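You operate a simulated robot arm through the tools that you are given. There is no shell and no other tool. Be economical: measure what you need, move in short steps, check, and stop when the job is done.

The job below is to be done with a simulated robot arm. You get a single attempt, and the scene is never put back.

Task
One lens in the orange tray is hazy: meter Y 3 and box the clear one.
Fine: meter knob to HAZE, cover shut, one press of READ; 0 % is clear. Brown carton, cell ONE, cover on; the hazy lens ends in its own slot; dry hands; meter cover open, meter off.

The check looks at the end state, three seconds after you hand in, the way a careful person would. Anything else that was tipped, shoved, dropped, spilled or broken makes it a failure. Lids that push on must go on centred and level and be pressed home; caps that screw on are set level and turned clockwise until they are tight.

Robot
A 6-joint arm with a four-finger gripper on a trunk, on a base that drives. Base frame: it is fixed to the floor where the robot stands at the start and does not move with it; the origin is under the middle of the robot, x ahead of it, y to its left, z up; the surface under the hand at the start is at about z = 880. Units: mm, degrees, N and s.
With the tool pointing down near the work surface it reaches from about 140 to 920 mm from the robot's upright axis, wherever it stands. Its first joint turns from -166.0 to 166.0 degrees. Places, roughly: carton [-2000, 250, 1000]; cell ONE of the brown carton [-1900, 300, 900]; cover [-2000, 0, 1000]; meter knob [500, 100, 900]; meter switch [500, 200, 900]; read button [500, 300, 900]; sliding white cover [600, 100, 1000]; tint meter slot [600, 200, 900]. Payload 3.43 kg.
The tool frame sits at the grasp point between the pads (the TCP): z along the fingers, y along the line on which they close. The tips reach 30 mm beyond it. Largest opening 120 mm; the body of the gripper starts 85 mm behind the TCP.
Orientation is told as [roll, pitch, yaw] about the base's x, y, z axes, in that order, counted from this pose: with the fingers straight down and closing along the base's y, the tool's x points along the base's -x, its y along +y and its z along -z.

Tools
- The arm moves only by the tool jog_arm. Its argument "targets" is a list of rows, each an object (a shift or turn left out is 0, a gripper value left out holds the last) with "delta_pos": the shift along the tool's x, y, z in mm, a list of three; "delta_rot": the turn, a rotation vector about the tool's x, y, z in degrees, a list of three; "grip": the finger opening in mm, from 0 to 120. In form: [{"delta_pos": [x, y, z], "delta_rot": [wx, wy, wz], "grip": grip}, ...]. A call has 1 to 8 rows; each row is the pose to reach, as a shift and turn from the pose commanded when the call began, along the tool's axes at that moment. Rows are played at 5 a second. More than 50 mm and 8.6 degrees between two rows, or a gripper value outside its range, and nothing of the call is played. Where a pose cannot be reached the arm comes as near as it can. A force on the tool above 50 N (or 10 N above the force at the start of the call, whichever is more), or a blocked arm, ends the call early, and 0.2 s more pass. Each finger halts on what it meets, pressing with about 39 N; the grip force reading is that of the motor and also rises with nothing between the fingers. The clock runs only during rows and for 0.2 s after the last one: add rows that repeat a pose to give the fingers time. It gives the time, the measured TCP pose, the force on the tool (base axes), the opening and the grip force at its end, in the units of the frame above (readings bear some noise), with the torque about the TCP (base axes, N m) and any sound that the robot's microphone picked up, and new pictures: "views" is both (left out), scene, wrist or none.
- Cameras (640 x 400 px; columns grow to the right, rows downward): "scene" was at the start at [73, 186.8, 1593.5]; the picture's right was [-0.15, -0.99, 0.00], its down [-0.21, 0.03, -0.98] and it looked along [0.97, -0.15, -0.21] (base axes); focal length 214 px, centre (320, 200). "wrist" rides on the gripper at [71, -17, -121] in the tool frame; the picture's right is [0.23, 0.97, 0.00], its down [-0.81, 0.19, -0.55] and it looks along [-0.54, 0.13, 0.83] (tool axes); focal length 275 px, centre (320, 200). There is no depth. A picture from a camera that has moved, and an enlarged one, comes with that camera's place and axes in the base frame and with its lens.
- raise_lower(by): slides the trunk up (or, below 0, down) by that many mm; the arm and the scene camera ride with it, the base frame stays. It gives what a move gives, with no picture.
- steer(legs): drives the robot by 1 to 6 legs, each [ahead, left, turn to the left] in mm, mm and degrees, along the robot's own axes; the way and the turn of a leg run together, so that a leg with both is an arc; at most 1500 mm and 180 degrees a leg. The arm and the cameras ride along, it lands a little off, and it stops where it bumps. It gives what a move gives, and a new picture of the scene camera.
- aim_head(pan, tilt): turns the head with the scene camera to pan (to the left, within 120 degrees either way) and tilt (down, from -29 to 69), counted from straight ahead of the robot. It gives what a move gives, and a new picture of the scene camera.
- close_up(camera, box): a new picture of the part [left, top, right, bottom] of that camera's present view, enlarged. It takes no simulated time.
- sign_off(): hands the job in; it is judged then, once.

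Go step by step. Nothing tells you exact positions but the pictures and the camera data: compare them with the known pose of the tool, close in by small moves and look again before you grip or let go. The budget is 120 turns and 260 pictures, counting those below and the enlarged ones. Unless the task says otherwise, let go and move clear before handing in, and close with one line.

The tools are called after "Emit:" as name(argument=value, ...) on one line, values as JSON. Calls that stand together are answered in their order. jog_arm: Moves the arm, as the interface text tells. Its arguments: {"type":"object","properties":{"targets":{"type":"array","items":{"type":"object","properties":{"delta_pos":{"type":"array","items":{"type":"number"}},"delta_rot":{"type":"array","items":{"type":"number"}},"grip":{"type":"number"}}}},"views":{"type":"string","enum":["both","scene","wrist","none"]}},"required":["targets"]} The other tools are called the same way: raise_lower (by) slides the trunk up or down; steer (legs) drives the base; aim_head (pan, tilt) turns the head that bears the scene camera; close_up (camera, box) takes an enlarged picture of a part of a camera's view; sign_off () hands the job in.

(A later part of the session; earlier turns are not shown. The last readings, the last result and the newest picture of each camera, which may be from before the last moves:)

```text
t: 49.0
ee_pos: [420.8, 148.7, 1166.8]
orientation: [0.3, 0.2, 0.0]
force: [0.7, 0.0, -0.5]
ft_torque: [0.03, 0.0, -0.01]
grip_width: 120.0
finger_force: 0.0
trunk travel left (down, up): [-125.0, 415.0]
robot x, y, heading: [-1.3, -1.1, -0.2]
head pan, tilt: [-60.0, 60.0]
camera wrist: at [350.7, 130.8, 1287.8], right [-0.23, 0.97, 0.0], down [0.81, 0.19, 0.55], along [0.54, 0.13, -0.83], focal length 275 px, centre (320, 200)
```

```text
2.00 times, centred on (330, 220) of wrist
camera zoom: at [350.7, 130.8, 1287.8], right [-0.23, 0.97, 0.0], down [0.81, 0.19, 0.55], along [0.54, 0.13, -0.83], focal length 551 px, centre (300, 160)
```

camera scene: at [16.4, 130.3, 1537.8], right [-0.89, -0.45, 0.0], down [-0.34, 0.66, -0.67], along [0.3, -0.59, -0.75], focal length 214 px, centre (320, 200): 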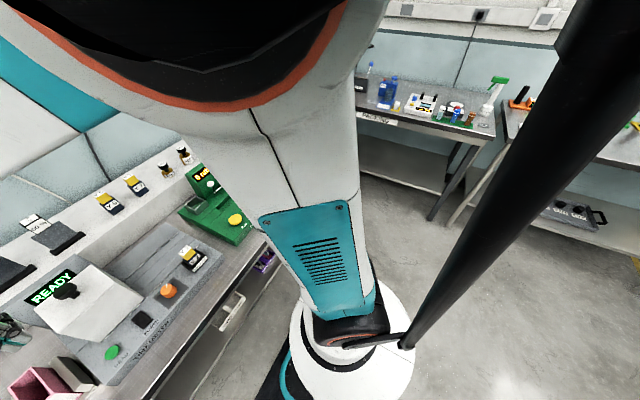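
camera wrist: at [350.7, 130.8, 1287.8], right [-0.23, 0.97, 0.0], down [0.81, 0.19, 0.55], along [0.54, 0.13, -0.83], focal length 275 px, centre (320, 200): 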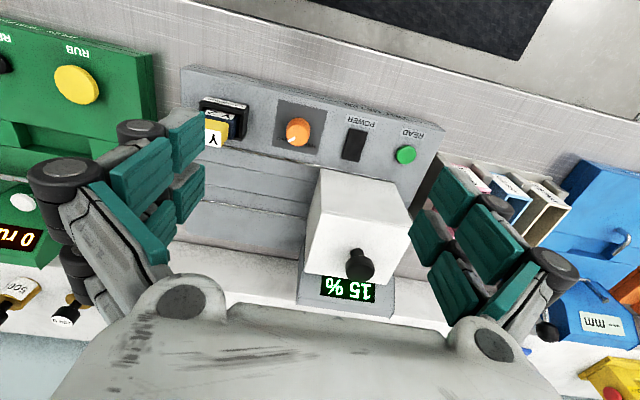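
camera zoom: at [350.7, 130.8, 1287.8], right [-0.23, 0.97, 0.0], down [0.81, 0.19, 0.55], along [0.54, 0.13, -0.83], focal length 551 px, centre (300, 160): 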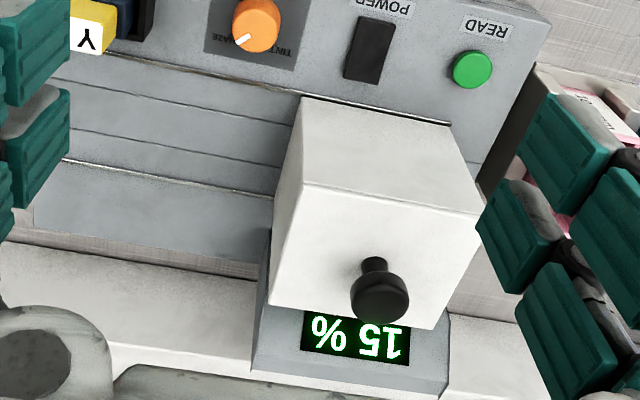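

Reading: 15 % at HAZE, so Y 3 is the hazy one and Y 10 is clear and gets boxed. Going back to the cover handle to open it.

Emit:
jog_arm(targets=[{"delta_pos": [-35, 19, 0], "delta_rot": [0.2, -0.2, 0], "grip": 48}, {"delta_pos": [-70, 38, 0], "delta_rot": [0.2, -0.2, 0]}, {"delta_pos": [-105, 57, 0], "delta_rot": [0.2, -0.2, 0]}, {"delta_pos": [-140, 76, 0], "delta_rot": [0.2, -0.2, 0]}, {"delta_pos": [-156.5, 84.5, 0], "delta_rot": [0.2, -0.2, 0]}, {"delta_pos": [-156.5, 84.5, 40], "delta_rot": [0.2, -0.2, 0]}, {"delta_pos": [-156.5, 84.5, 77], "delta_rot": [0.2, -0.2, 0]}, {"delta_pos": [-156.5, 84.5, 77], "delta_rot": [0.2, -0.2, 0]}], views="wrist")

Emit:
close_up(camera="wrist", box=[200, 60, 440, 220])

```text
t: 50.8
ee_pos: [577.9, 232.8, 1089.0]
orientation: [0.0, -0.1, -0.1]
force: [0.2, -0.3, -0.6]
ft_torque: [-0.01, 0.04, 0.0]
grip_width: 48.0
finger_force: 0.1
trunk travel left (down, up): [-125.0, 415.0]
robot x, y, heading: [0.9, 1.5, -0.3]
head pan, tilt: [-60.0, 60.0]
camera wrist: at [507.1, 215.7, 1209.9], right [-0.23, 0.97, 0.0], down [0.81, 0.19, 0.55], along [0.54, 0.13, -0.83], focal length 275 px, centre (320, 200)
```

wrist: 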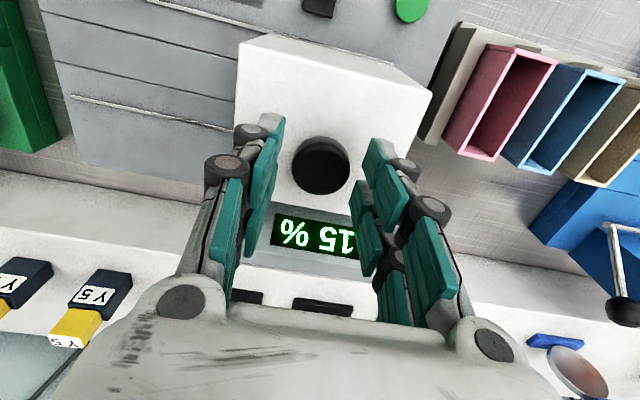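

```text
2.50 times, centred on (320, 140) of wrist
camera zoom: at [507.1, 215.7, 1209.9], right [-0.23, 0.97, 0.0], down [0.81, 0.19, 0.55], along [0.54, 0.13, -0.83], focal length 688 px, centre (320, 350)
```

zoom: 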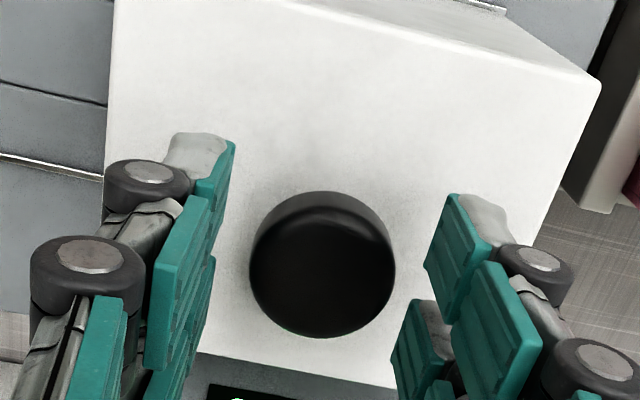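

Emit:
jog_arm(targets=[{"delta_pos": [0, 0.5, 7]}, {"delta_pos": [0, 0.5, 12]}, {"delta_pos": [0, 0.5, 12], "grip": 36}, {"delta_pos": [0, 0.5, 12], "grip": 26}, {"delta_pos": [0, 0.5, 12]}, {"delta_pos": [0, -9, 12]}, {"delta_pos": [0, -20, 12]}, {"delta_pos": [0, -35, 12]}], views="none")

Emit:
jog_arm(targets=[{"delta_pos": [0, -15, 0]}, {"delta_pos": [0, -30, 0]}, {"delta_pos": [0, -45, 0]}, {"delta_pos": [0, -60, 0]}, {"delta_pos": [0, -75, 0]}, {"delta_pos": [0, -88, 0]}, {"delta_pos": [0, -96, 0]}, {"delta_pos": [0, -99, 0]}], views="wrist")

Emit:
close_up(camera="scene", box=[20, 160, 240, 307])

```text
t: 52.6
ee_pos: [577.9, 195.6, 1075.7]
orientation: [0.0, -0.1, -0.1]
force: [-11.3, -1.0, -8.0]
ft_torque: [0.36, 0.18, 0.03]
grip_width: 31.2
finger_force: 45.0
trunk travel left (down, up): [-125.0, 415.0]
robot x, y, heading: [0.5, 1.3, -0.2]
head pan, tilt: [-60.0, 60.0]
```

```text
t: 54.4
ee_pos: [576.2, 98.2, 1075.6]
orientation: [0.0, -0.2, 0.0]
force: [-4.0, 0.6, -8.5]
ft_torque: [0.04, -0.51, -0.13]
grip_width: 31.0
finger_force: 44.9
trunk travel left (down, up): [-125.0, 415.0]
robot x, y, heading: [0.2, -1.9, -0.1]
head pan, tilt: [-60.0, 60.0]
camera wrist: at [506.2, 81.1, 1198.0], right [-0.23, 0.97, 0.0], down [0.81, 0.19, 0.56], along [0.54, 0.13, -0.83], focal length 275 px, centre (320, 200)
```

wrist: 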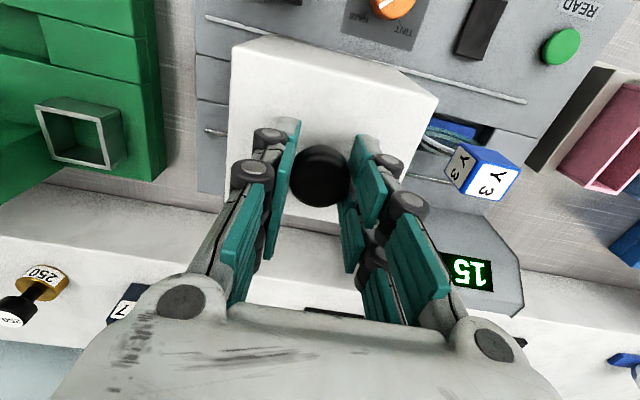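

```text
2.72 times, centred on (130, 234) of scene
camera zoom: at [14.3, 142.8, 1522.7], right [-0.87, -0.5, 0.0], down [-0.43, 0.75, -0.5], along [0.25, -0.43, -0.87], focal length 584 px, centre (837, 109)
```

zoom: 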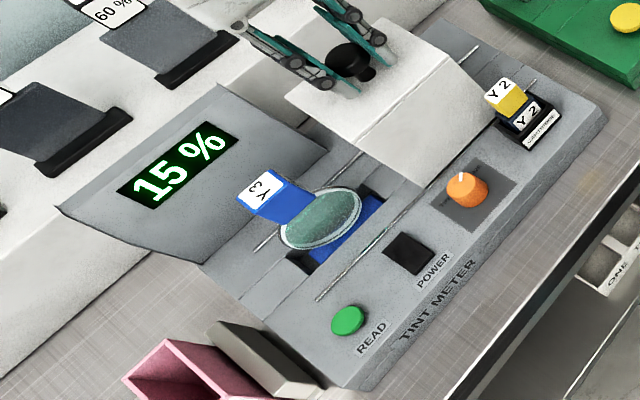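

Cover is open again. Releasing and looking at the POWER switch (~[487,213]).

Emit:
jog_arm(targets=[{"grip": 40}, {"grip": 48}, {"grip": 48}, {"delta_pos": [0, 0, -40]}, {"delta_pos": [0, 0, -75]}, {"delta_pos": [30, 36, -80], "grip": 20}, {"delta_pos": [58, 74, -80], "grip": 0}, {"delta_pos": [88, 112, -80], "grip": 0}], views="wrist")

Emit:
close_up(camera="wrist", box=[220, 40, 420, 180])

Emit:
close_up(camera="scene", box=[100, 230, 220, 320])

```text
t: 56.2
ee_pos: [565.7, 220.4, 1139.1]
orientation: [0.1, 0.0, -1.7]
force: [-0.3, 0.3, 0.2]
ft_torque: [-0.05, -0.08, 0.03]
grip_width: 0.0
finger_force: 32.9
trunk travel left (down, up): [-125.0, 415.0]
robot x, y, heading: [0.7, -0.7, -0.4]
head pan, tilt: [-60.0, 60.0]
stopped in row 8: the arm was blocked; the commanded pose is now the measured one
camera wrist: at [495.8, 204.4, 1260.2], right [-0.2, 0.98, 0.0], down [0.82, 0.17, 0.55], along [0.54, 0.11, -0.83], focal length 275 px, centre (320, 200)
```

wrist: 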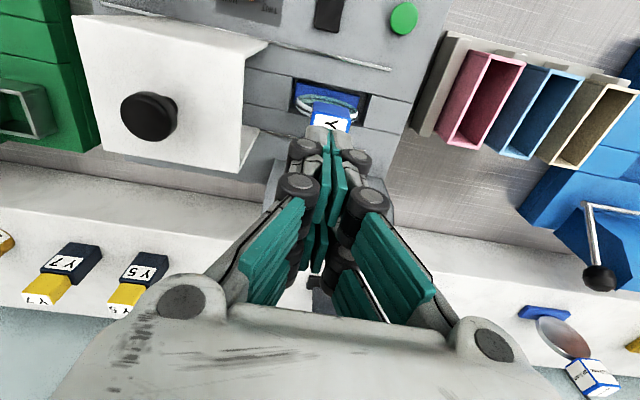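

```text
2.86 times, centred on (320, 110) of wrist
camera zoom: at [495.8, 204.4, 1260.2], right [-0.2, 0.98, 0.0], down [0.82, 0.17, 0.55], along [0.54, 0.11, -0.83], focal length 786 px, centre (320, 457)
```

zoom: 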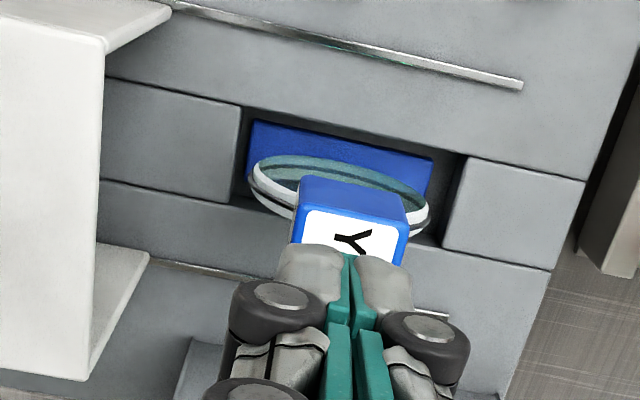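

```text
4.44 times, centred on (160, 275) of scene
camera zoom: at [21.4, 143.7, 1523.5], right [-0.82, -0.58, 0.0], down [-0.5, 0.71, -0.51], along [0.29, -0.41, -0.86], focal length 953 px, centre (1031, -133)
```

zoom: 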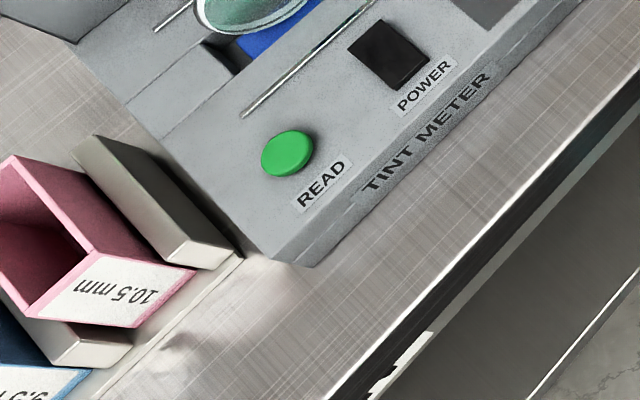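

The arm reported being blocked; checking the scene before going on.

Emit:
jog_arm(targets=[{"delta_pos": [0, 0, -5]}, {"delta_pos": [0, 0, -20]}], views="scene")

```text
t: 56.8
ee_pos: [565.4, 221.6, 1160.6]
orientation: [0.0, -0.1, -1.7]
force: [0.9, 0.3, 0.3]
ft_torque: [0.02, 0.02, -0.02]
grip_width: 0.0
finger_force: 33.5
trunk travel left (down, up): [-125.0, 415.0]
robot x, y, heading: [0.5, -1.0, -0.0]
head pan, tilt: [-60.0, 60.0]
camera scene: at [16.6, 140.5, 1525.6], right [-0.86, -0.51, 0.0], down [-0.43, 0.73, -0.54], along [0.27, -0.46, -0.84], focal length 214 px, centre (320, 200)
```

scene: 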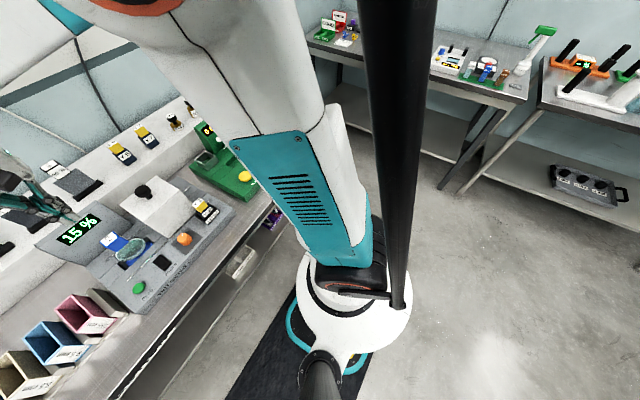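

Emit:
jog_arm(targets=[{"delta_pos": [20, 0, 0], "delta_rot": [0, 0, -1.5]}, {"delta_pos": [40, -4, 0], "delta_rot": [0, 0, -1.5]}, {"delta_pos": [60, -6, 0], "delta_rot": [0, 0, -1.5]}, {"delta_pos": [80, -9, 0], "delta_rot": [0, 0, -1.5]}, {"delta_pos": [80, -9, 0], "delta_rot": [0, 0, -1.5]}], views="wrist")

Emit:
close_up(camera="wrist", box=[220, 40, 420, 180])

```text
t: 58.0
ee_pos: [484.6, 215.0, 1158.9]
orientation: [0.0, 0.0, -0.2]
force: [-0.1, -0.2, 0.5]
ft_torque: [0.01, -0.03, -0.03]
grip_width: 0.0
finger_force: 34.0
trunk travel left (down, up): [-125.0, 415.0]
robot x, y, heading: [0.3, -2.4, -0.1]
head pan, tilt: [-60.0, 60.0]
camera wrist: at [414.6, 197.1, 1280.1], right [-0.23, 0.97, 0.0], down [0.81, 0.19, 0.55], along [0.54, 0.13, -0.83], focal length 275 px, centre (320, 200)
```

wrist: 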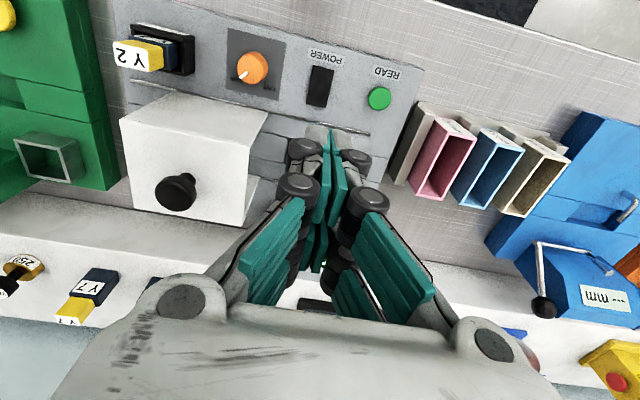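

```text
2.86 times, centred on (320, 110) of wrist
camera zoom: at [414.6, 197.1, 1280.1], right [-0.23, 0.97, 0.0], down [0.81, 0.19, 0.55], along [0.54, 0.13, -0.83], focal length 786 px, centre (320, 457)
```

zoom: 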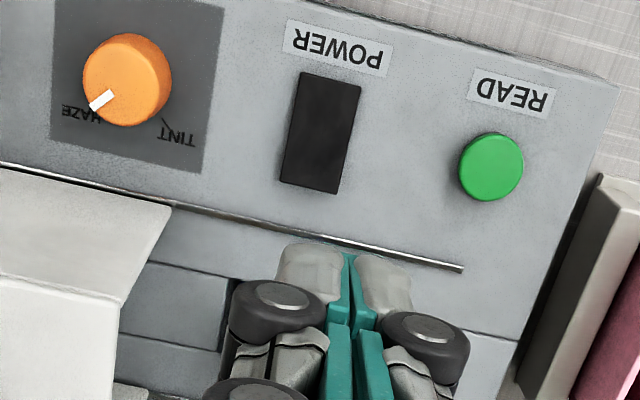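

Emit:
close_up(camera="scene", box=[135, 240, 185, 280])

Emit:
close_up(camera="wrist", box=[295, 60, 345, 110])

```text
10.00 times, centred on (160, 260) of scene
camera zoom: at [14.2, 130.2, 1536.3], right [-0.9, -0.43, 0.0], down [-0.33, 0.68, -0.65], along [0.28, -0.59, -0.76], focal length 2145 px, centre (1920, -400)
```

zoom: 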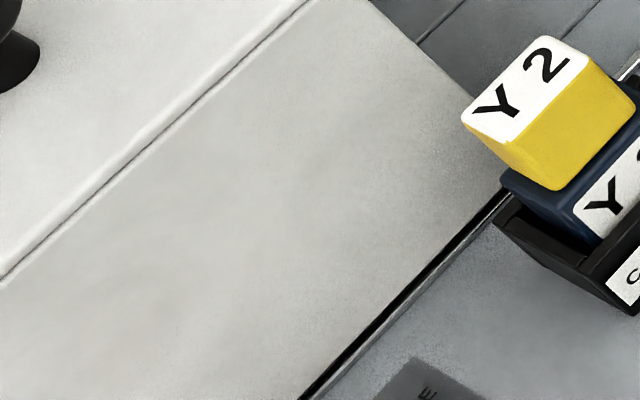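

```text
8.00 times, centred on (320, 85) of wrist
camera zoom: at [414.6, 197.1, 1280.1], right [-0.23, 0.97, 0.0], down [0.81, 0.19, 0.55], along [0.54, 0.13, -0.83], focal length 2202 px, centre (320, 1120)
```

zoom: 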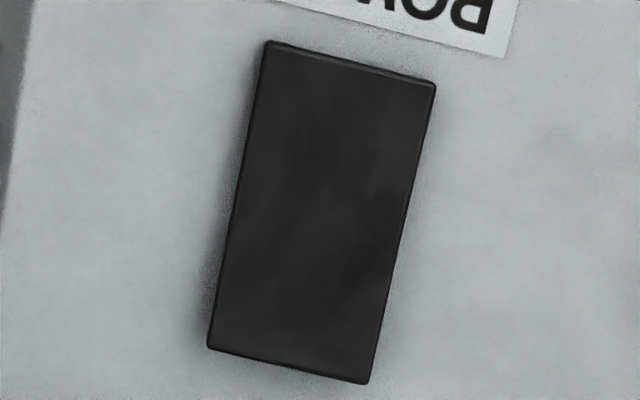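

Switch is right beneath (x 463–508, y 214). I'll press its near end once and look at the display.

Emit:
jog_arm(targets=[{"delta_pos": [16, 0, 45]}, {"delta_pos": [16, 0, 90]}, {"delta_pos": [16, 0, 135]}, {"delta_pos": [16, 0, 180]}, {"delta_pos": [16, 0, 196]}, {"delta_pos": [16, 0, 200]}], views="wrist")

Emit:
close_up(camera="wrist", box=[220, 60, 420, 200])

```text
t: 59.4
ee_pos: [470.7, 213.4, 958.8]
orientation: [0.0, -0.2, -0.2]
force: [0.3, -0.8, -0.3]
ft_torque: [0.0, 0.01, 0.01]
grip_width: 0.0
finger_force: 33.2
trunk travel left (down, up): [-125.0, 415.0]
robot x, y, heading: [2.9, -1.4, -0.4]
head pan, tilt: [-60.0, 60.0]
camera wrist: at [400.1, 196.1, 1080.0], right [-0.23, 0.97, 0.0], down [0.81, 0.19, 0.55], along [0.54, 0.12, -0.83], focal length 275 px, centre (320, 200)
```

wrist: 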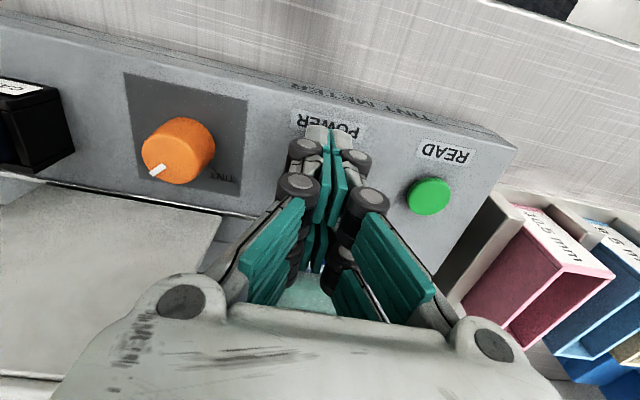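

```text
2.86 times, centred on (320, 130) of wrist
camera zoom: at [400.1, 196.1, 1080.0], right [-0.23, 0.97, 0.0], down [0.81, 0.19, 0.55], along [0.54, 0.12, -0.83], focal length 786 px, centre (320, 400)
```

zoom: 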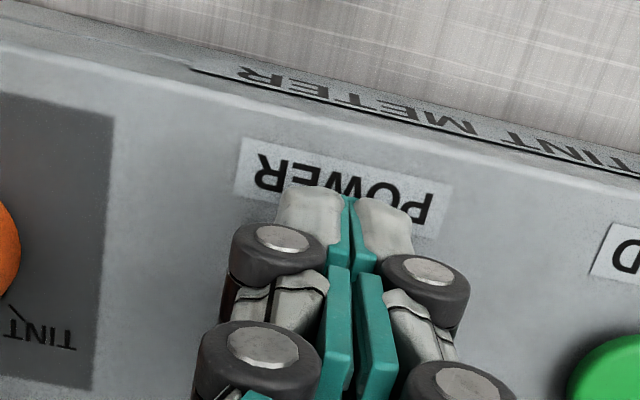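

Emit:
jog_arm(targets=[{"delta_pos": [0, 0, 3]}, {"delta_pos": [0, 0, 5]}, {"delta_pos": [0, 0, 7]}, {"delta_pos": [0, 0, 9]}, {"delta_pos": [0, 0, 11]}], views="none")

Emit:
close_up(camera="scene", box=[0, 160, 240, 320])

```text
t: 60.2
ee_pos: [469.8, 212.1, 953.8]
orientation: [0.1, -0.3, -0.1]
force: [-3.9, -1.9, 33.9]
ft_torque: [-0.09, -0.39, -0.05]
grip_width: 6.1
finger_force: 33.5
trunk travel left (down, up): [-125.0, 415.0]
robot x, y, heading: [2.1, 1.4, -0.2]
head pan, tilt: [-60.0, 60.0]
stopped in row 3: the force on the tool passed its limit at 57 N (the readings are from after the stop); the commanded pose is now the measured one
```

```text
2.50 times, centred on (120, 240) of scene
camera zoom: at [11.9, 141.5, 1523.2], right [-0.87, -0.5, 0.0], down [-0.43, 0.75, -0.5], along [0.25, -0.43, -0.87], focal length 536 px, centre (820, 100)
```

zoom: 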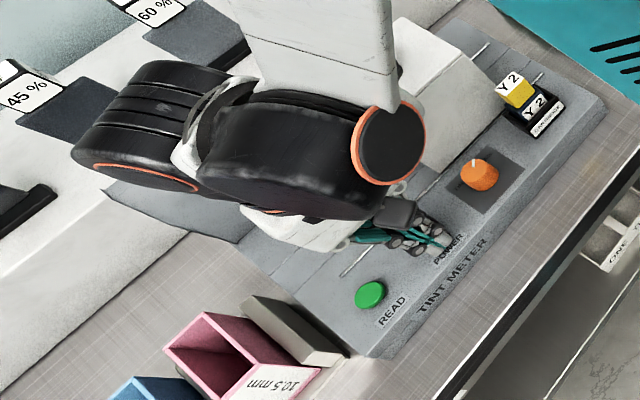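

No click: the near end is already down. Trying the far end.

Emit:
jog_arm(targets=[{"delta_pos": [0, 0, -15]}, {"delta_pos": [-16, 1, -15]}, {"delta_pos": [-31, 1, -15]}, {"delta_pos": [-31, 1, -8]}, {"delta_pos": [-31, 1, -4]}, {"delta_pos": [-31, 1, -1]}, {"delta_pos": [-31, 1, 2]}, {"delta_pos": [-31, 1, 4]}], views="none")

```text
t: 61.8
ee_pos: [502.9, 216.2, 955.9]
orientation: [0.1, -0.3, -0.2]
force: [-0.5, -0.2, 34.4]
ft_torque: [-0.03, 0.7, 0.01]
grip_width: 6.2
finger_force: 33.4
trunk travel left (down, up): [-125.0, 415.0]
robot x, y, heading: [2.5, 1.2, 0.2]
head pan, tilt: [-60.0, 60.0]
stopped in row 7: the force on the tool passed its limit at 61 N (the readings are from after the stop); the commanded pose is now the measured one
```

Emit:
jog_arm(targets=[{"delta_pos": [0, 0, -30]}, {"delta_pos": [0, 0, -75]}, {"delta_pos": [20, 20, -115]}, {"delta_pos": [50, 50, -140]}, {"delta_pos": [75, 85, -150]}, {"delta_pos": [75, 85, -150]}], views="both")

Emit:
close_up(camera="wrist", box=[120, 40, 400, 240])

```text
t: 63.2
ee_pos: [429.0, 300.6, 1105.3]
orientation: [0.1, -0.4, -0.4]
force: [-0.1, 0.6, 0.4]
ft_torque: [-0.03, 0.01, -0.02]
grip_width: 0.0
finger_force: 33.4
trunk travel left (down, up): [-125.0, 415.0]
robot x, y, heading: [-1.2, 0.1, 0.3]
head pan, tilt: [-60.0, 60.0]
camera scene: at [17.0, 128.6, 1541.1], right [-0.89, -0.45, 0.0], down [-0.32, 0.64, -0.7], along [0.31, -0.62, -0.72], focal length 214 px, centre (320, 200)
camera wrist: at [357.7, 283.6, 1226.6], right [-0.23, 0.97, 0.0], down [0.81, 0.19, 0.56], along [0.54, 0.13, -0.83], focal length 275 px, centre (320, 200)
```

scene: 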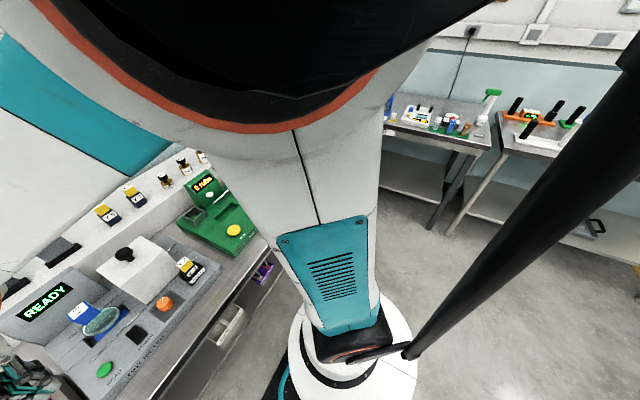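
wrist: 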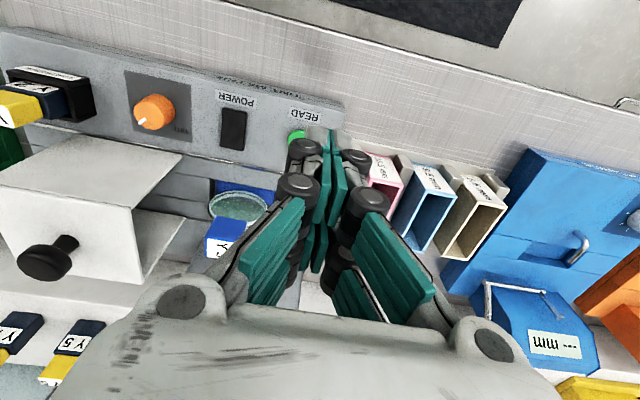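

```text
2.00 times, centred on (260, 140) of wrist
camera zoom: at [357.7, 283.6, 1226.6], right [-0.23, 0.97, 0.0], down [0.81, 0.19, 0.56], along [0.54, 0.13, -0.83], focal length 551 px, centre (440, 320)
```

zoom: 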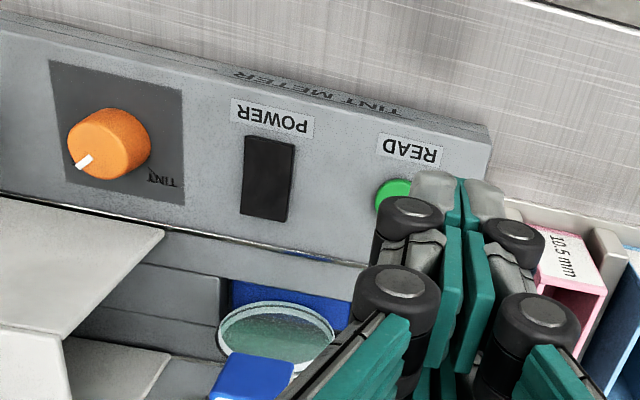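

Display changed from 15 % to READY, so the two presses likely cycled it off and on. I'll press the near end again and then look.

Emit:
jog_arm(targets=[{"delta_pos": [-20, -40, 0]}, {"delta_pos": [-40, -86, 10]}, {"delta_pos": [-40, -86, 60]}, {"delta_pos": [-40, -86, 110]}, {"delta_pos": [-40, -86, 143]}, {"delta_pos": [-40, -86, 148]}, {"delta_pos": [-40, -86, 151]}, {"delta_pos": [-40, -86, 153]}], views="none")

Emit:
jog_arm(targets=[{"delta_pos": [0, 0, -30]}, {"delta_pos": [0, 0, -75]}, {"delta_pos": [20, 20, -115]}, {"delta_pos": [40, 50, -140]}, {"delta_pos": [40, 85, -150]}, {"delta_pos": [40, 85, -150]}], views="both")

```text
refused: row 2 steps farther than a row can; nothing moved
```

```text
t: 64.6
ee_pos: [389.0, 386.0, 1254.8]
orientation: [0.1, -0.4, -0.2]
force: [-0.6, 0.3, 0.3]
ft_torque: [-0.06, -0.01, 0.03]
grip_width: 0.0
finger_force: 33.6
trunk travel left (down, up): [-125.0, 415.0]
robot x, y, heading: [-0.9, 0.7, -0.0]
head pan, tilt: [-60.0, 60.0]
camera scene: at [23.6, 129.5, 1545.0], right [-0.86, -0.51, 0.0], down [-0.35, 0.59, -0.73], along [0.37, -0.63, -0.68], focal length 214 px, centre (320, 200)
camera wrist: at [316.9, 368.9, 1376.0], right [-0.23, 0.97, 0.0], down [0.81, 0.19, 0.56], along [0.54, 0.13, -0.83], focal length 275 px, centre (320, 200)
```

scene: 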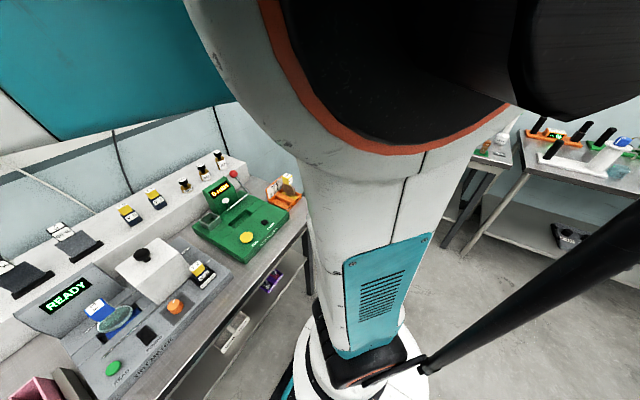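
wrist: 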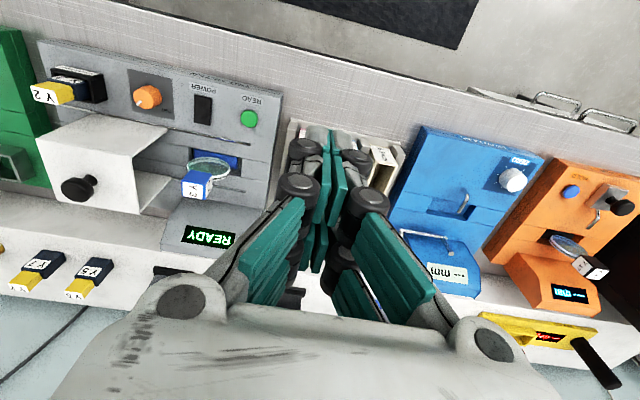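

Emit:
jog_arm(targets=[{"delta_pos": [-20, -43, 10], "delta_rot": [0, 0.4, 0]}, {"delta_pos": [-40, -86, 20], "delta_rot": [0, 0.4, 0]}, {"delta_pos": [-60, -129, 30], "delta_rot": [0, 0.4, 0]}, {"delta_pos": [-81, -172, 40], "delta_rot": [0, 0.4, 0]}, {"delta_pos": [-81, -172, 88], "delta_rot": [0, 0.4, 0]}, {"delta_pos": [-81, -172, 136], "delta_rot": [0, 0.4, 0]}, {"delta_pos": [-81, -172, 184], "delta_rot": [0, 0.4, 0]}, {"delta_pos": [-81, -172, 232], "delta_rot": [0, 0.4, 0]}], views="none")

Emit:
jog_arm(targets=[{"delta_pos": [0, 0, 30]}, {"delta_pos": [0, 0, 52]}, {"delta_pos": [0, 0, 60]}, {"delta_pos": [0, 0, 64]}, {"delta_pos": [0, 0, 67]}, {"delta_pos": [0, 0, 70]}, {"delta_pos": [0, 0, 72]}], views="wrist")

```text
t: 66.4
ee_pos: [470.6, 213.4, 1019.0]
orientation: [0.1, 0.0, -0.3]
force: [0.2, 0.5, -0.4]
ft_torque: [0.03, -0.02, 0.0]
grip_width: 0.1
finger_force: 32.9
trunk travel left (down, up): [-125.0, 415.0]
robot x, y, heading: [-0.8, -3.0, -0.1]
head pan, tilt: [-60.0, 60.0]
```

```text
t: 67.7
ee_pos: [470.1, 212.8, 955.7]
orientation: [0.1, -0.2, -0.3]
force: [-3.9, -2.4, 38.2]
ft_torque: [-0.04, -0.4, -0.02]
grip_width: 5.9
finger_force: 33.2
trunk travel left (down, up): [-125.0, 415.0]
robot x, y, heading: [-0.8, 0.3, 0.1]
head pan, tilt: [-60.0, 60.0]
stopped in row 6: the force on the tool passed its limit at 61 N (the readings are from after the stop); the commanded pose is now the measured one
camera wrist: at [399.0, 195.6, 1076.3], right [-0.23, 0.97, 0.0], down [0.81, 0.19, 0.56], along [0.54, 0.13, -0.83], focal length 275 px, centre (320, 200)
```

wrist: 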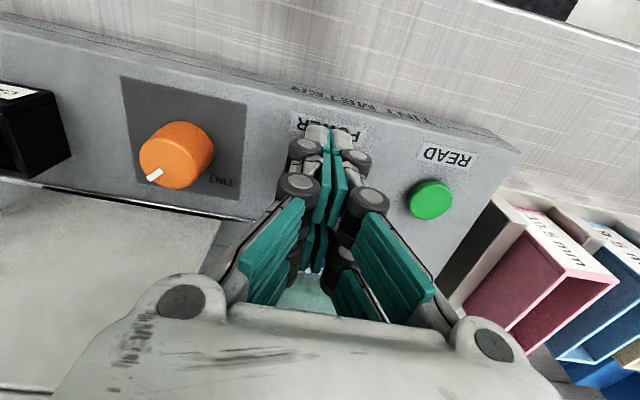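

Retreat and read the display.

Emit:
jog_arm(targets=[{"delta_pos": [0, 0, -30]}, {"delta_pos": [0, 0, -75]}, {"delta_pos": [20, 0, -115]}, {"delta_pos": [40, 0, -155]}, {"delta_pos": [60, 0, -195], "grip": 60}, {"delta_pos": [60, 0, -195], "grip": 110}, {"delta_pos": [60, 0, -195], "grip": 110}], views="both")

```text
t: 69.3
ee_pos: [407.6, 213.1, 1147.2]
orientation: [0.1, -0.1, -0.2]
force: [-0.3, 0.7, -0.1]
ft_torque: [-0.03, 0.04, -0.03]
grip_width: 110.1
finger_force: 0.1
trunk travel left (down, up): [-125.0, 415.0]
robot x, y, heading: [2.5, -0.6, -0.1]
head pan, tilt: [-60.0, 60.0]
camera scene: at [12.5, 129.3, 1536.3], right [-0.92, -0.4, 0.0], down [-0.3, 0.7, -0.65], along [0.26, -0.6, -0.76], focal length 214 px, centre (320, 200)
camera wrist: at [336.8, 196.2, 1269.0], right [-0.23, 0.97, 0.0], down [0.81, 0.19, 0.55], along [0.54, 0.13, -0.83], focal length 275 px, centre (320, 200)
```

scene: 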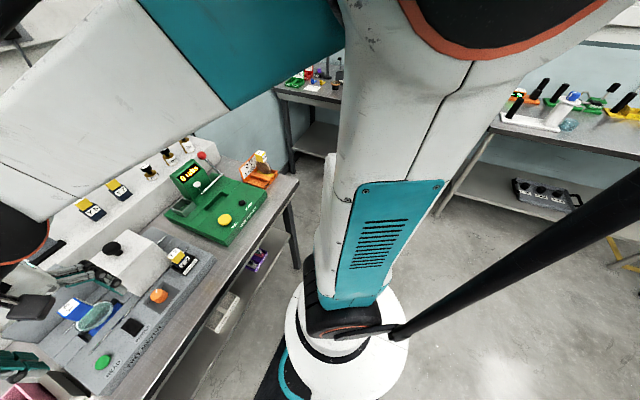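
wrist: 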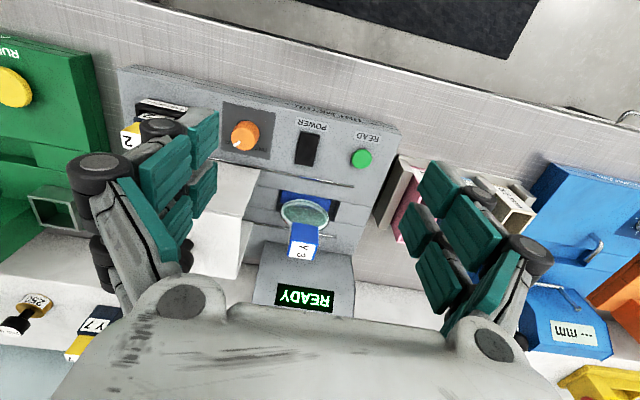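

Still READY. Looking closely at the rocker from here.

Emit:
close_up(camera="wrist", box=[280, 105, 350, 175])

Emit:
close_up(camera="scene", box=[100, 290, 170, 360])

```text
5.71 times, centred on (315, 140) of wrist
camera zoom: at [336.8, 196.2, 1269.0], right [-0.23, 0.97, 0.0], down [0.81, 0.19, 0.55], along [0.54, 0.13, -0.83], focal length 1573 px, centre (349, 543)
```

zoom: 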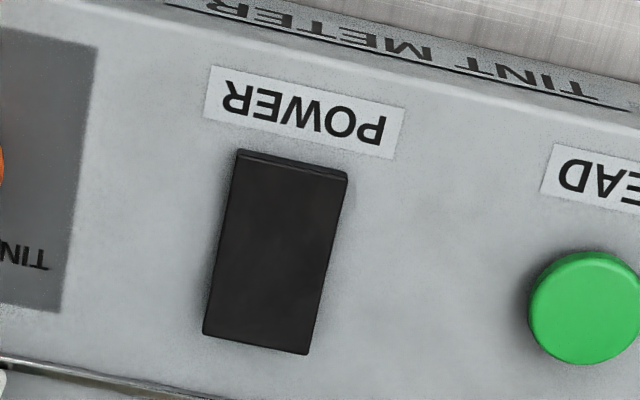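

```text
5.71 times, centred on (135, 325) of scene
camera zoom: at [12.5, 129.3, 1536.3], right [-0.92, -0.4, 0.0], down [-0.3, 0.7, -0.65], along [0.26, -0.6, -0.76], focal length 1226 px, centre (1377, -514)
```

zoom: 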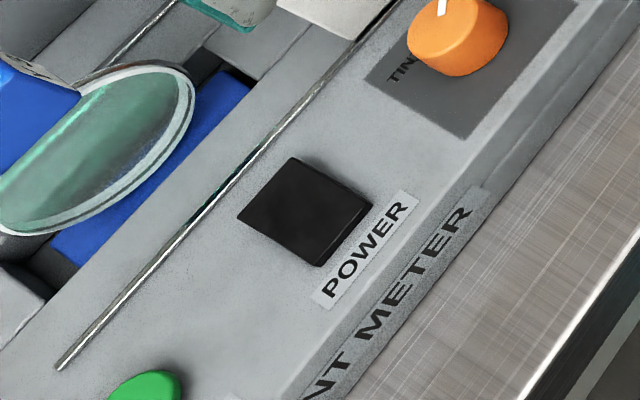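

The near end is visibly raised, so pressing there should switch it off; the last push was just too short. Trying again farther out and more gradually.

Emit:
jog_arm(targets=[{"delta_pos": [-30, 0, 45], "grip": 40}, {"delta_pos": [-57, 1, 85], "grip": 0}, {"delta_pos": [-57, 1, 130], "grip": 0}, {"delta_pos": [-57, 1, 170], "grip": 0}, {"delta_pos": [-57, 1, 184], "grip": 0}, {"delta_pos": [-57, 1, 187]}, {"delta_pos": [-57, 1, 189]}, {"delta_pos": [-57, 1, 190]}], views="none")

Emit:
jog_arm(targets=[{"delta_pos": [0, 0, 1]}, {"delta_pos": [0, 0, 2]}, {"delta_pos": [0, 0, 3]}, {"delta_pos": [0, 0, 4]}, {"delta_pos": [0, 0, 5]}, {"delta_pos": [0, 0, 6]}, {"delta_pos": [0, 0, 7]}], views="none")

```text
refused: row 1 steps farther than a row can; nothing moved
```

```text
t: 70.9
ee_pos: [411.0, 214.0, 1140.9]
orientation: [0.0, -0.1, -0.4]
force: [0.4, 0.3, -0.1]
ft_torque: [-0.02, -0.01, 0.0]
grip_width: 110.0
finger_force: 0.1
trunk travel left (down, up): [-125.0, 415.0]
robot x, y, heading: [-1.2, 1.2, -0.3]
head pan, tilt: [-60.0, 60.0]
```

Emit:
jog_arm(targets=[{"delta_pos": [-25, 0, 35], "grip": 40}, {"delta_pos": [-55, 0.5, 70], "grip": 0}, {"delta_pos": [-55, 0.5, 115], "grip": 0}, {"delta_pos": [-55, 0.5, 155], "grip": 0}, {"delta_pos": [-55, 0.5, 175], "grip": 0}, {"delta_pos": [-55, 0.5, 181]}, {"delta_pos": [-55, 0.5, 181]}], views="none")

Emit:
jog_arm(targets=[{"delta_pos": [0, 0, 1]}, {"delta_pos": [0, 0, 2]}, {"delta_pos": [0, 0, 3]}, {"delta_pos": [0, 0, 4]}, {"delta_pos": [0, 0, 5]}, {"delta_pos": [0, 0, 6]}, {"delta_pos": [0, 0, 7]}, {"delta_pos": [0, 0, 8]}], views="none")

```text
t: 72.5
ee_pos: [466.1, 214.8, 960.1]
orientation: [0.1, -0.1, -0.3]
force: [0.8, 1.4, 0.3]
ft_torque: [-0.01, 0.0, -0.03]
grip_width: 0.0
finger_force: 33.4
trunk travel left (down, up): [-125.0, 415.0]
robot x, y, heading: [-0.3, -1.3, -0.1]
head pan, tilt: [-60.0, 60.0]
```

```text
t: 74.3
ee_pos: [465.5, 214.2, 955.9]
orientation: [0.2, -0.2, -0.2]
force: [-3.4, 0.4, 33.3]
ft_torque: [-0.05, -0.49, -0.03]
grip_width: 5.8
finger_force: 33.0
trunk travel left (down, up): [-125.0, 415.0]
robot x, y, heading: [-0.3, 1.9, -0.0]
head pan, tilt: [-60.0, 60.0]
stopped in row 8: the force on the tool passed its limit at 55 N (the readings are from after the stop); the commanded pose is now the measured one
```

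Emit:
jog_arm(targets=[{"delta_pos": [0, 0, -30]}, {"delta_pos": [0, 0, -75]}, {"delta_pos": [20, 0, -115]}, {"delta_pos": [40, 0, -155]}, {"delta_pos": [60, 0, -185], "grip": 60}, {"delta_pos": [60, 0, -185], "grip": 110}, {"delta_pos": [60, 0, -185], "grip": 110}], views="wrist")

Emit:
close_up(camera="wrist", box=[280, 105, 350, 175])

```text
t: 75.9
ee_pos: [409.3, 213.6, 1134.9]
orientation: [0.0, -0.2, -0.2]
force: [-0.1, -0.3, 0.4]
ft_torque: [-0.02, 0.05, 0.03]
grip_width: 109.8
finger_force: 0.1
trunk travel left (down, up): [-125.0, 415.0]
robot x, y, heading: [-1.3, 0.1, -0.1]
head pan, tilt: [-60.0, 60.0]
camera wrist: at [337.3, 197.2, 1256.3], right [-0.23, 0.97, 0.0], down [0.81, 0.19, 0.56], along [0.54, 0.13, -0.83], focal length 275 px, centre (320, 200)
```

wrist: 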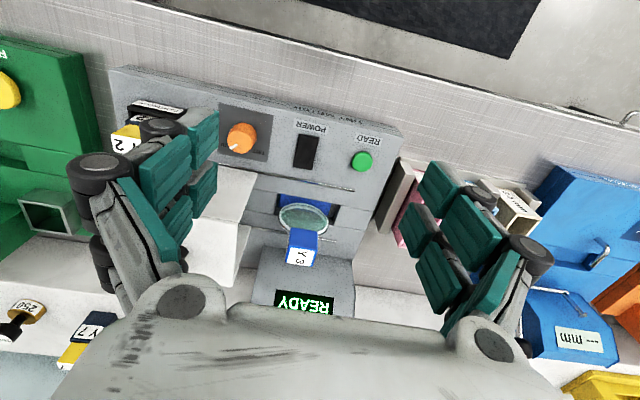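

```text
5.71 times, centred on (315, 140) of wrist
camera zoom: at [337.3, 197.2, 1256.3], right [-0.23, 0.97, 0.0], down [0.81, 0.19, 0.56], along [0.54, 0.13, -0.83], focal length 1573 px, centre (349, 543)
```

zoom: 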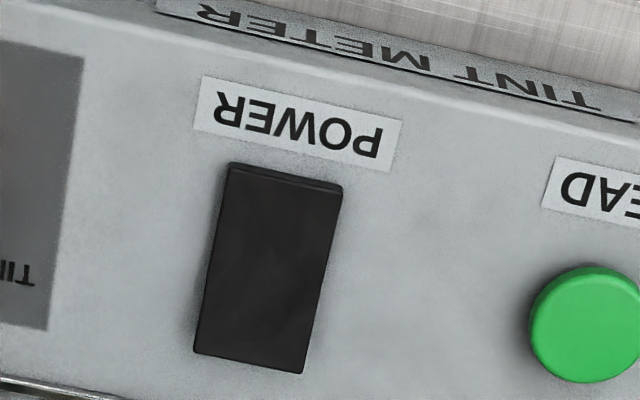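

Still on. Trying the far end, slowly and farther out.

Emit:
jog_arm(targets=[{"delta_pos": [-32, 0, 20], "grip": 40}, {"delta_pos": [-64, 0.5, 50], "grip": 0}, {"delta_pos": [-96, 0.5, 80], "grip": 0}, {"delta_pos": [-96, 0.5, 125], "grip": 0}, {"delta_pos": [-96, 0.5, 160], "grip": 0}, {"delta_pos": [-96, 0.5, 171]}, {"delta_pos": [-96, 0.5, 171]}], views="none")

Emit:
jog_arm(targets=[{"delta_pos": [0, 0, 1]}, {"delta_pos": [0, 0, 2]}, {"delta_pos": [0, 0, 3]}, {"delta_pos": [0, 0, 4]}, {"delta_pos": [0, 0, 5]}], views="none")

```text
t: 77.5
ee_pos: [502.9, 214.8, 965.5]
orientation: [0.1, -0.2, -0.3]
force: [1.6, 0.5, 0.7]
ft_torque: [0.04, -0.02, 0.02]
grip_width: 0.0
finger_force: 32.8
trunk travel left (down, up): [-125.0, 415.0]
robot x, y, heading: [3.1, 0.8, 0.0]
head pan, tilt: [-60.0, 60.0]
```

```text
t: 78.7
ee_pos: [503.9, 214.7, 961.6]
orientation: [0.1, -0.2, -0.2]
force: [-0.8, 0.0, -0.1]
ft_torque: [0.0, 0.0, -0.03]
grip_width: 0.1
finger_force: 33.5
trunk travel left (down, up): [-125.0, 415.0]
robot x, y, heading: [3.0, 0.0, -0.0]
head pan, tilt: [-60.0, 60.0]
```

Emit:
jog_arm(targets=[{"delta_pos": [0, 0, 1]}, {"delta_pos": [0, 0, 2]}, {"delta_pos": [0, 0, 3]}, {"delta_pos": [0, 0, 4]}], views="none")

Emit:
jog_arm(targets=[{"delta_pos": [0, 0, 1]}, {"delta_pos": [0, 0, 2]}], views="none")

Emit:
jog_arm(targets=[{"delta_pos": [0, 0, 1]}, {"delta_pos": [0, 0, 2]}], views="none")

```text
t: 79.7
ee_pos: [504.2, 214.6, 957.0]
orientation: [0.1, -0.2, -0.3]
force: [0.1, -0.3, -0.1]
ft_torque: [0.0, 0.01, -0.01]
grip_width: 0.0
finger_force: 33.7
trunk travel left (down, up): [-125.0, 415.0]
robot x, y, heading: [0.4, 0.7, -0.0]
head pan, tilt: [-60.0, 60.0]
```

```text
t: 80.3
ee_pos: [503.2, 214.7, 955.5]
orientation: [0.1, -0.2, -0.3]
force: [0.4, -0.2, 1.6]
ft_torque: [-0.04, -0.04, -0.01]
grip_width: 0.3
finger_force: 33.9
trunk travel left (down, up): [-125.0, 415.0]
robot x, y, heading: [3.3, -1.5, -0.2]
head pan, tilt: [-60.0, 60.0]
```

```text
t: 80.9
ee_pos: [502.8, 214.0, 956.1]
orientation: [0.2, -0.3, -0.3]
force: [5.5, 1.0, 13.5]
ft_torque: [0.0, 0.11, 0.0]
grip_width: 5.9
finger_force: 33.4
trunk travel left (down, up): [-125.0, 415.0]
robot x, y, heading: [2.4, -2.4, -0.0]
head pan, tilt: [-60.0, 60.0]
```

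Emit:
jog_arm(targets=[{"delta_pos": [0, 0, 1]}, {"delta_pos": [0, 0, 2]}], views="none")

Emit:
jog_arm(targets=[{"delta_pos": [0, 0, 0.5]}, {"delta_pos": [0, 0, 1]}], views="none")

Emit:
jog_arm(targets=[{"delta_pos": [0, 0, 0.5]}, {"delta_pos": [0, 0, 1]}], views="none")

```text
t: 81.5
ee_pos: [503.6, 215.0, 955.3]
orientation: [0.2, -0.3, -0.3]
force: [0.1, 0.5, 29.9]
ft_torque: [0.02, 0.61, 0.0]
grip_width: 6.1
finger_force: 33.7
trunk travel left (down, up): [-125.0, 415.0]
robot x, y, heading: [-0.5, 2.1, -0.2]
head pan, tilt: [-60.0, 60.0]
stopped in row 2: the force on the tool passed its limit at 54 N (the readings are from after the stop); the commanded pose is now the measured one
```

```text
t: 82.1
ee_pos: [504.1, 215.8, 953.9]
orientation: [0.1, -0.4, -0.1]
force: [-1.2, -0.5, 32.9]
ft_torque: [-0.03, 0.71, 0.04]
grip_width: 6.2
finger_force: 33.7
trunk travel left (down, up): [-125.0, 415.0]
robot x, y, heading: [2.1, 3.2, -0.1]
head pan, tilt: [-60.0, 60.0]
stopped in row 2: the force on the tool passed its limit at 52 N (the readings are from after the stop); the commanded pose is now the measured one
```

```text
t: 82.6
ee_pos: [503.5, 215.7, 954.9]
orientation: [0.2, -0.3, -0.2]
force: [-3.0, -1.5, 33.1]
ft_torque: [-0.06, 0.78, 0.02]
grip_width: 6.0
finger_force: 33.3
trunk travel left (down, up): [-125.0, 415.0]
robot x, y, heading: [-3.8, -1.4, -0.2]
head pan, tilt: [-60.0, 60.0]
stopped in row 2: the force on the tool passed its limit at 52 N (the readings are from after the stop); the commanded pose is now the measured one
```

The torque shows the wide closed tips bear on the rocker's middle ridge. I'll use a single finger instead: yaw 90°, fingers 90 mm apart, so one 10 mm-thick finger presses one end.

Emit:
jog_arm(targets=[{"delta_pos": [0, 0, -40]}, {"delta_pos": [0, 0, -85]}, {"delta_pos": [15, 0, -115], "delta_rot": [0, 0, -8]}, {"delta_pos": [30, 0, -120], "delta_rot": [0, 0, -16]}, {"delta_pos": [45, 0, -120], "delta_rot": [0, 0, -24], "grip": 90}, {"delta_pos": [60, 0, -120], "delta_rot": [0, 0, -32], "grip": 90}, {"delta_pos": [75, 0, -120], "delta_rot": [0, 0, -40], "grip": 90}, {"delta_pos": [86, 0, -120], "delta_rot": [0, 0, -48], "grip": 90}], views="none")

Emit:
jog_arm(targets=[{"delta_rot": [0, 0, -8]}, {"delta_rot": [0, 0, -16]}, {"delta_rot": [0, 0, -24]}, {"delta_rot": [0, 0, -32]}, {"delta_rot": [0, 0, -40]}, {"delta_rot": [0, 0, -42]}], views="wrist")

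```text
t: 84.4
ee_pos: [417.9, 213.5, 1073.9]
orientation: [-0.1, -0.4, 47.9]
force: [0.2, 1.0, -0.5]
ft_torque: [-0.03, -0.02, -0.01]
grip_width: 90.1
finger_force: 0.1
trunk travel left (down, up): [-125.0, 415.0]
robot x, y, heading: [3.2, 0.4, 0.0]
head pan, tilt: [-60.0, 60.0]
```

```text
t: 85.8
ee_pos: [418.1, 215.7, 1072.1]
orientation: [-0.3, -0.3, 89.8]
force: [0.1, 0.6, 0.3]
ft_torque: [-0.02, 0.03, -0.01]
grip_width: 90.0
finger_force: 0.0
trunk travel left (down, up): [-125.0, 415.0]
robot x, y, heading: [-1.8, -0.8, -0.2]
head pan, tilt: [-60.0, 60.0]
camera wrist: at [435.4, 142.9, 1194.6], right [-0.97, -0.23, -0.01], down [-0.19, 0.81, 0.55], along [-0.12, 0.54, -0.83], focal length 275 px, centre (320, 200)
```

wrist: 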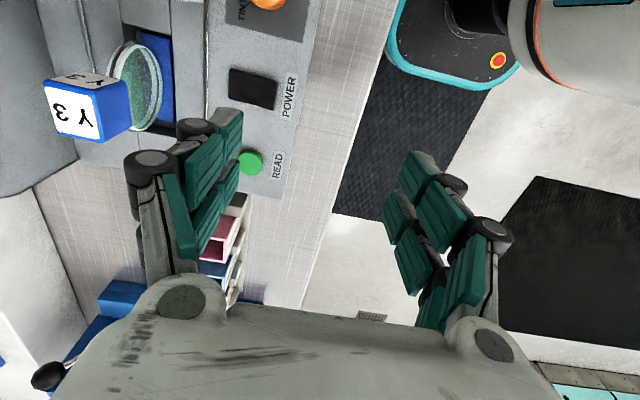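

Emit:
close_up(camera="wrist", box=[215, 50, 315, 130])

```text
5.00 times, centred on (265, 90) of wrist
camera zoom: at [435.4, 142.9, 1194.6], right [-0.97, -0.23, -0.01], down [-0.19, 0.81, 0.55], along [-0.12, 0.54, -0.83], focal length 1376 px, centre (595, 750)
```

zoom: 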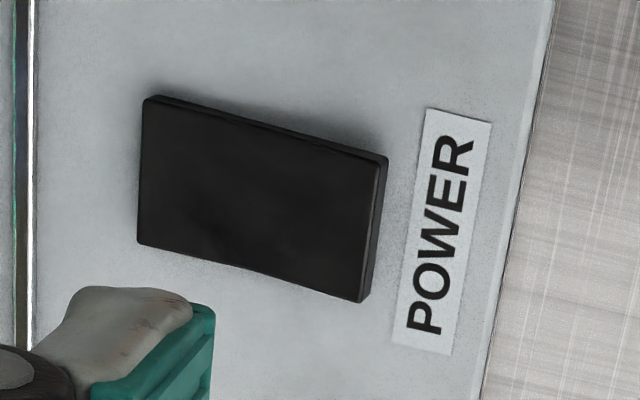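

The near end looks raised. Pressing it with the single finger now.

Emit:
jog_arm(targets=[{"delta_pos": [0, 2, 40], "delta_rot": [0.2, -0.3, 0]}, {"delta_pos": [0, 2, 80], "delta_rot": [0.2, -0.3, 0]}, {"delta_pos": [0, 2, 105], "delta_rot": [0.2, -0.3, 0]}, {"delta_pos": [0, 2, 112], "delta_rot": [0.2, -0.3, 0]}, {"delta_pos": [0, 2, 112], "delta_rot": [0.2, -0.3, 0]}], views="wrist")

Emit:
close_up(camera="wrist", box=[160, 40, 300, 150])

```text
t: 87.0
ee_pos: [416.2, 214.0, 961.0]
orientation: [-0.6, -0.5, 89.7]
force: [-0.1, 0.0, 0.8]
ft_torque: [0.01, -0.02, -0.01]
grip_width: 90.0
finger_force: 0.1
trunk travel left (down, up): [-125.0, 415.0]
robot x, y, heading: [-1.4, 2.5, -0.3]
head pan, tilt: [-60.0, 60.0]
camera wrist: at [433.2, 141.6, 1082.0], right [-0.97, -0.23, -0.01], down [-0.19, 0.81, 0.56], along [-0.12, 0.55, -0.83], focal length 275 px, centre (320, 200)
```

wrist: 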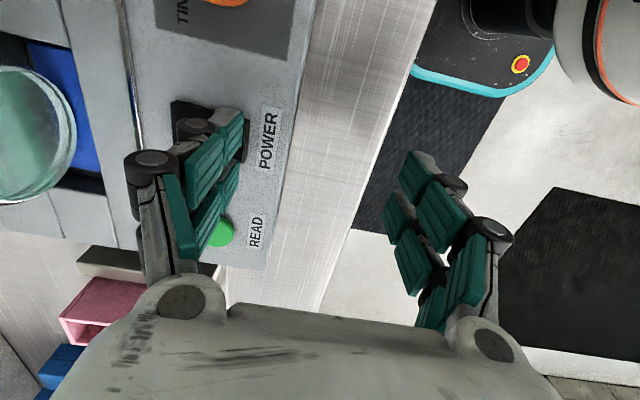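

```text
3.64 times, centred on (230, 95) of wrist
camera zoom: at [433.2, 141.6, 1082.0], right [-0.97, -0.23, -0.01], down [-0.19, 0.81, 0.56], along [-0.12, 0.55, -0.83], focal length 1001 px, centre (647, 582)
```

zoom: 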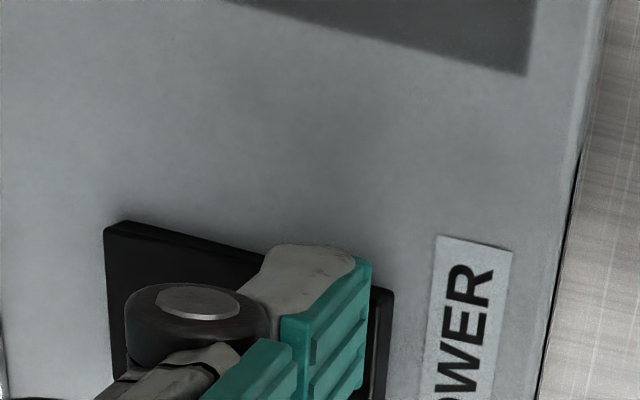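

Emit:
jog_arm(targets=[{"delta_pos": [0, 5, 0], "delta_rot": [-0.5, -0.6, 0]}, {"delta_pos": [0, 5, 2], "delta_rot": [-0.5, -0.6, 0]}, {"delta_pos": [0, 5, 4], "delta_rot": [-0.5, -0.6, 0]}, {"delta_pos": [0, 5, 6], "delta_rot": [-0.5, -0.6, 0]}, {"delta_pos": [0, 5, 8], "delta_rot": [-0.5, -0.6, 0]}, {"delta_pos": [0, 5, 10], "delta_rot": [-0.5, -0.6, 0]}], views="wrist")

```text
t: 88.4
ee_pos: [411.9, 216.6, 950.2]
orientation: [0.0, -1.1, 89.8]
force: [-0.2, 0.3, 0.4]
ft_torque: [-0.01, 0.0, 0.01]
grip_width: 90.1
finger_force: 0.1
trunk travel left (down, up): [-125.0, 415.0]
robot x, y, heading: [0.2, 0.2, -0.2]
head pan, tilt: [-60.0, 60.0]
camera wrist: at [429.4, 140.9, 1071.0], right [-0.97, -0.23, -0.01], down [-0.19, 0.8, 0.57], along [-0.12, 0.55, -0.82], focal length 275 px, centre (320, 200)
```

wrist: 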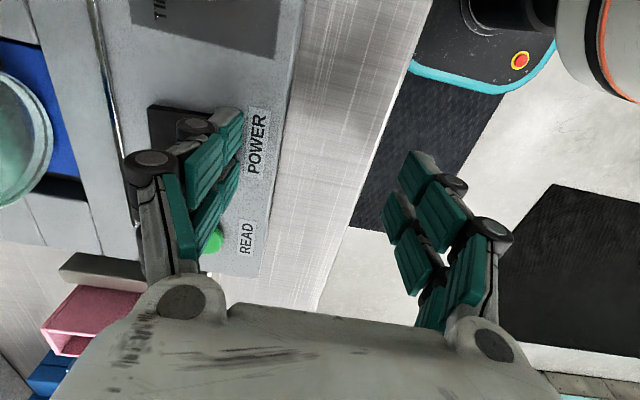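

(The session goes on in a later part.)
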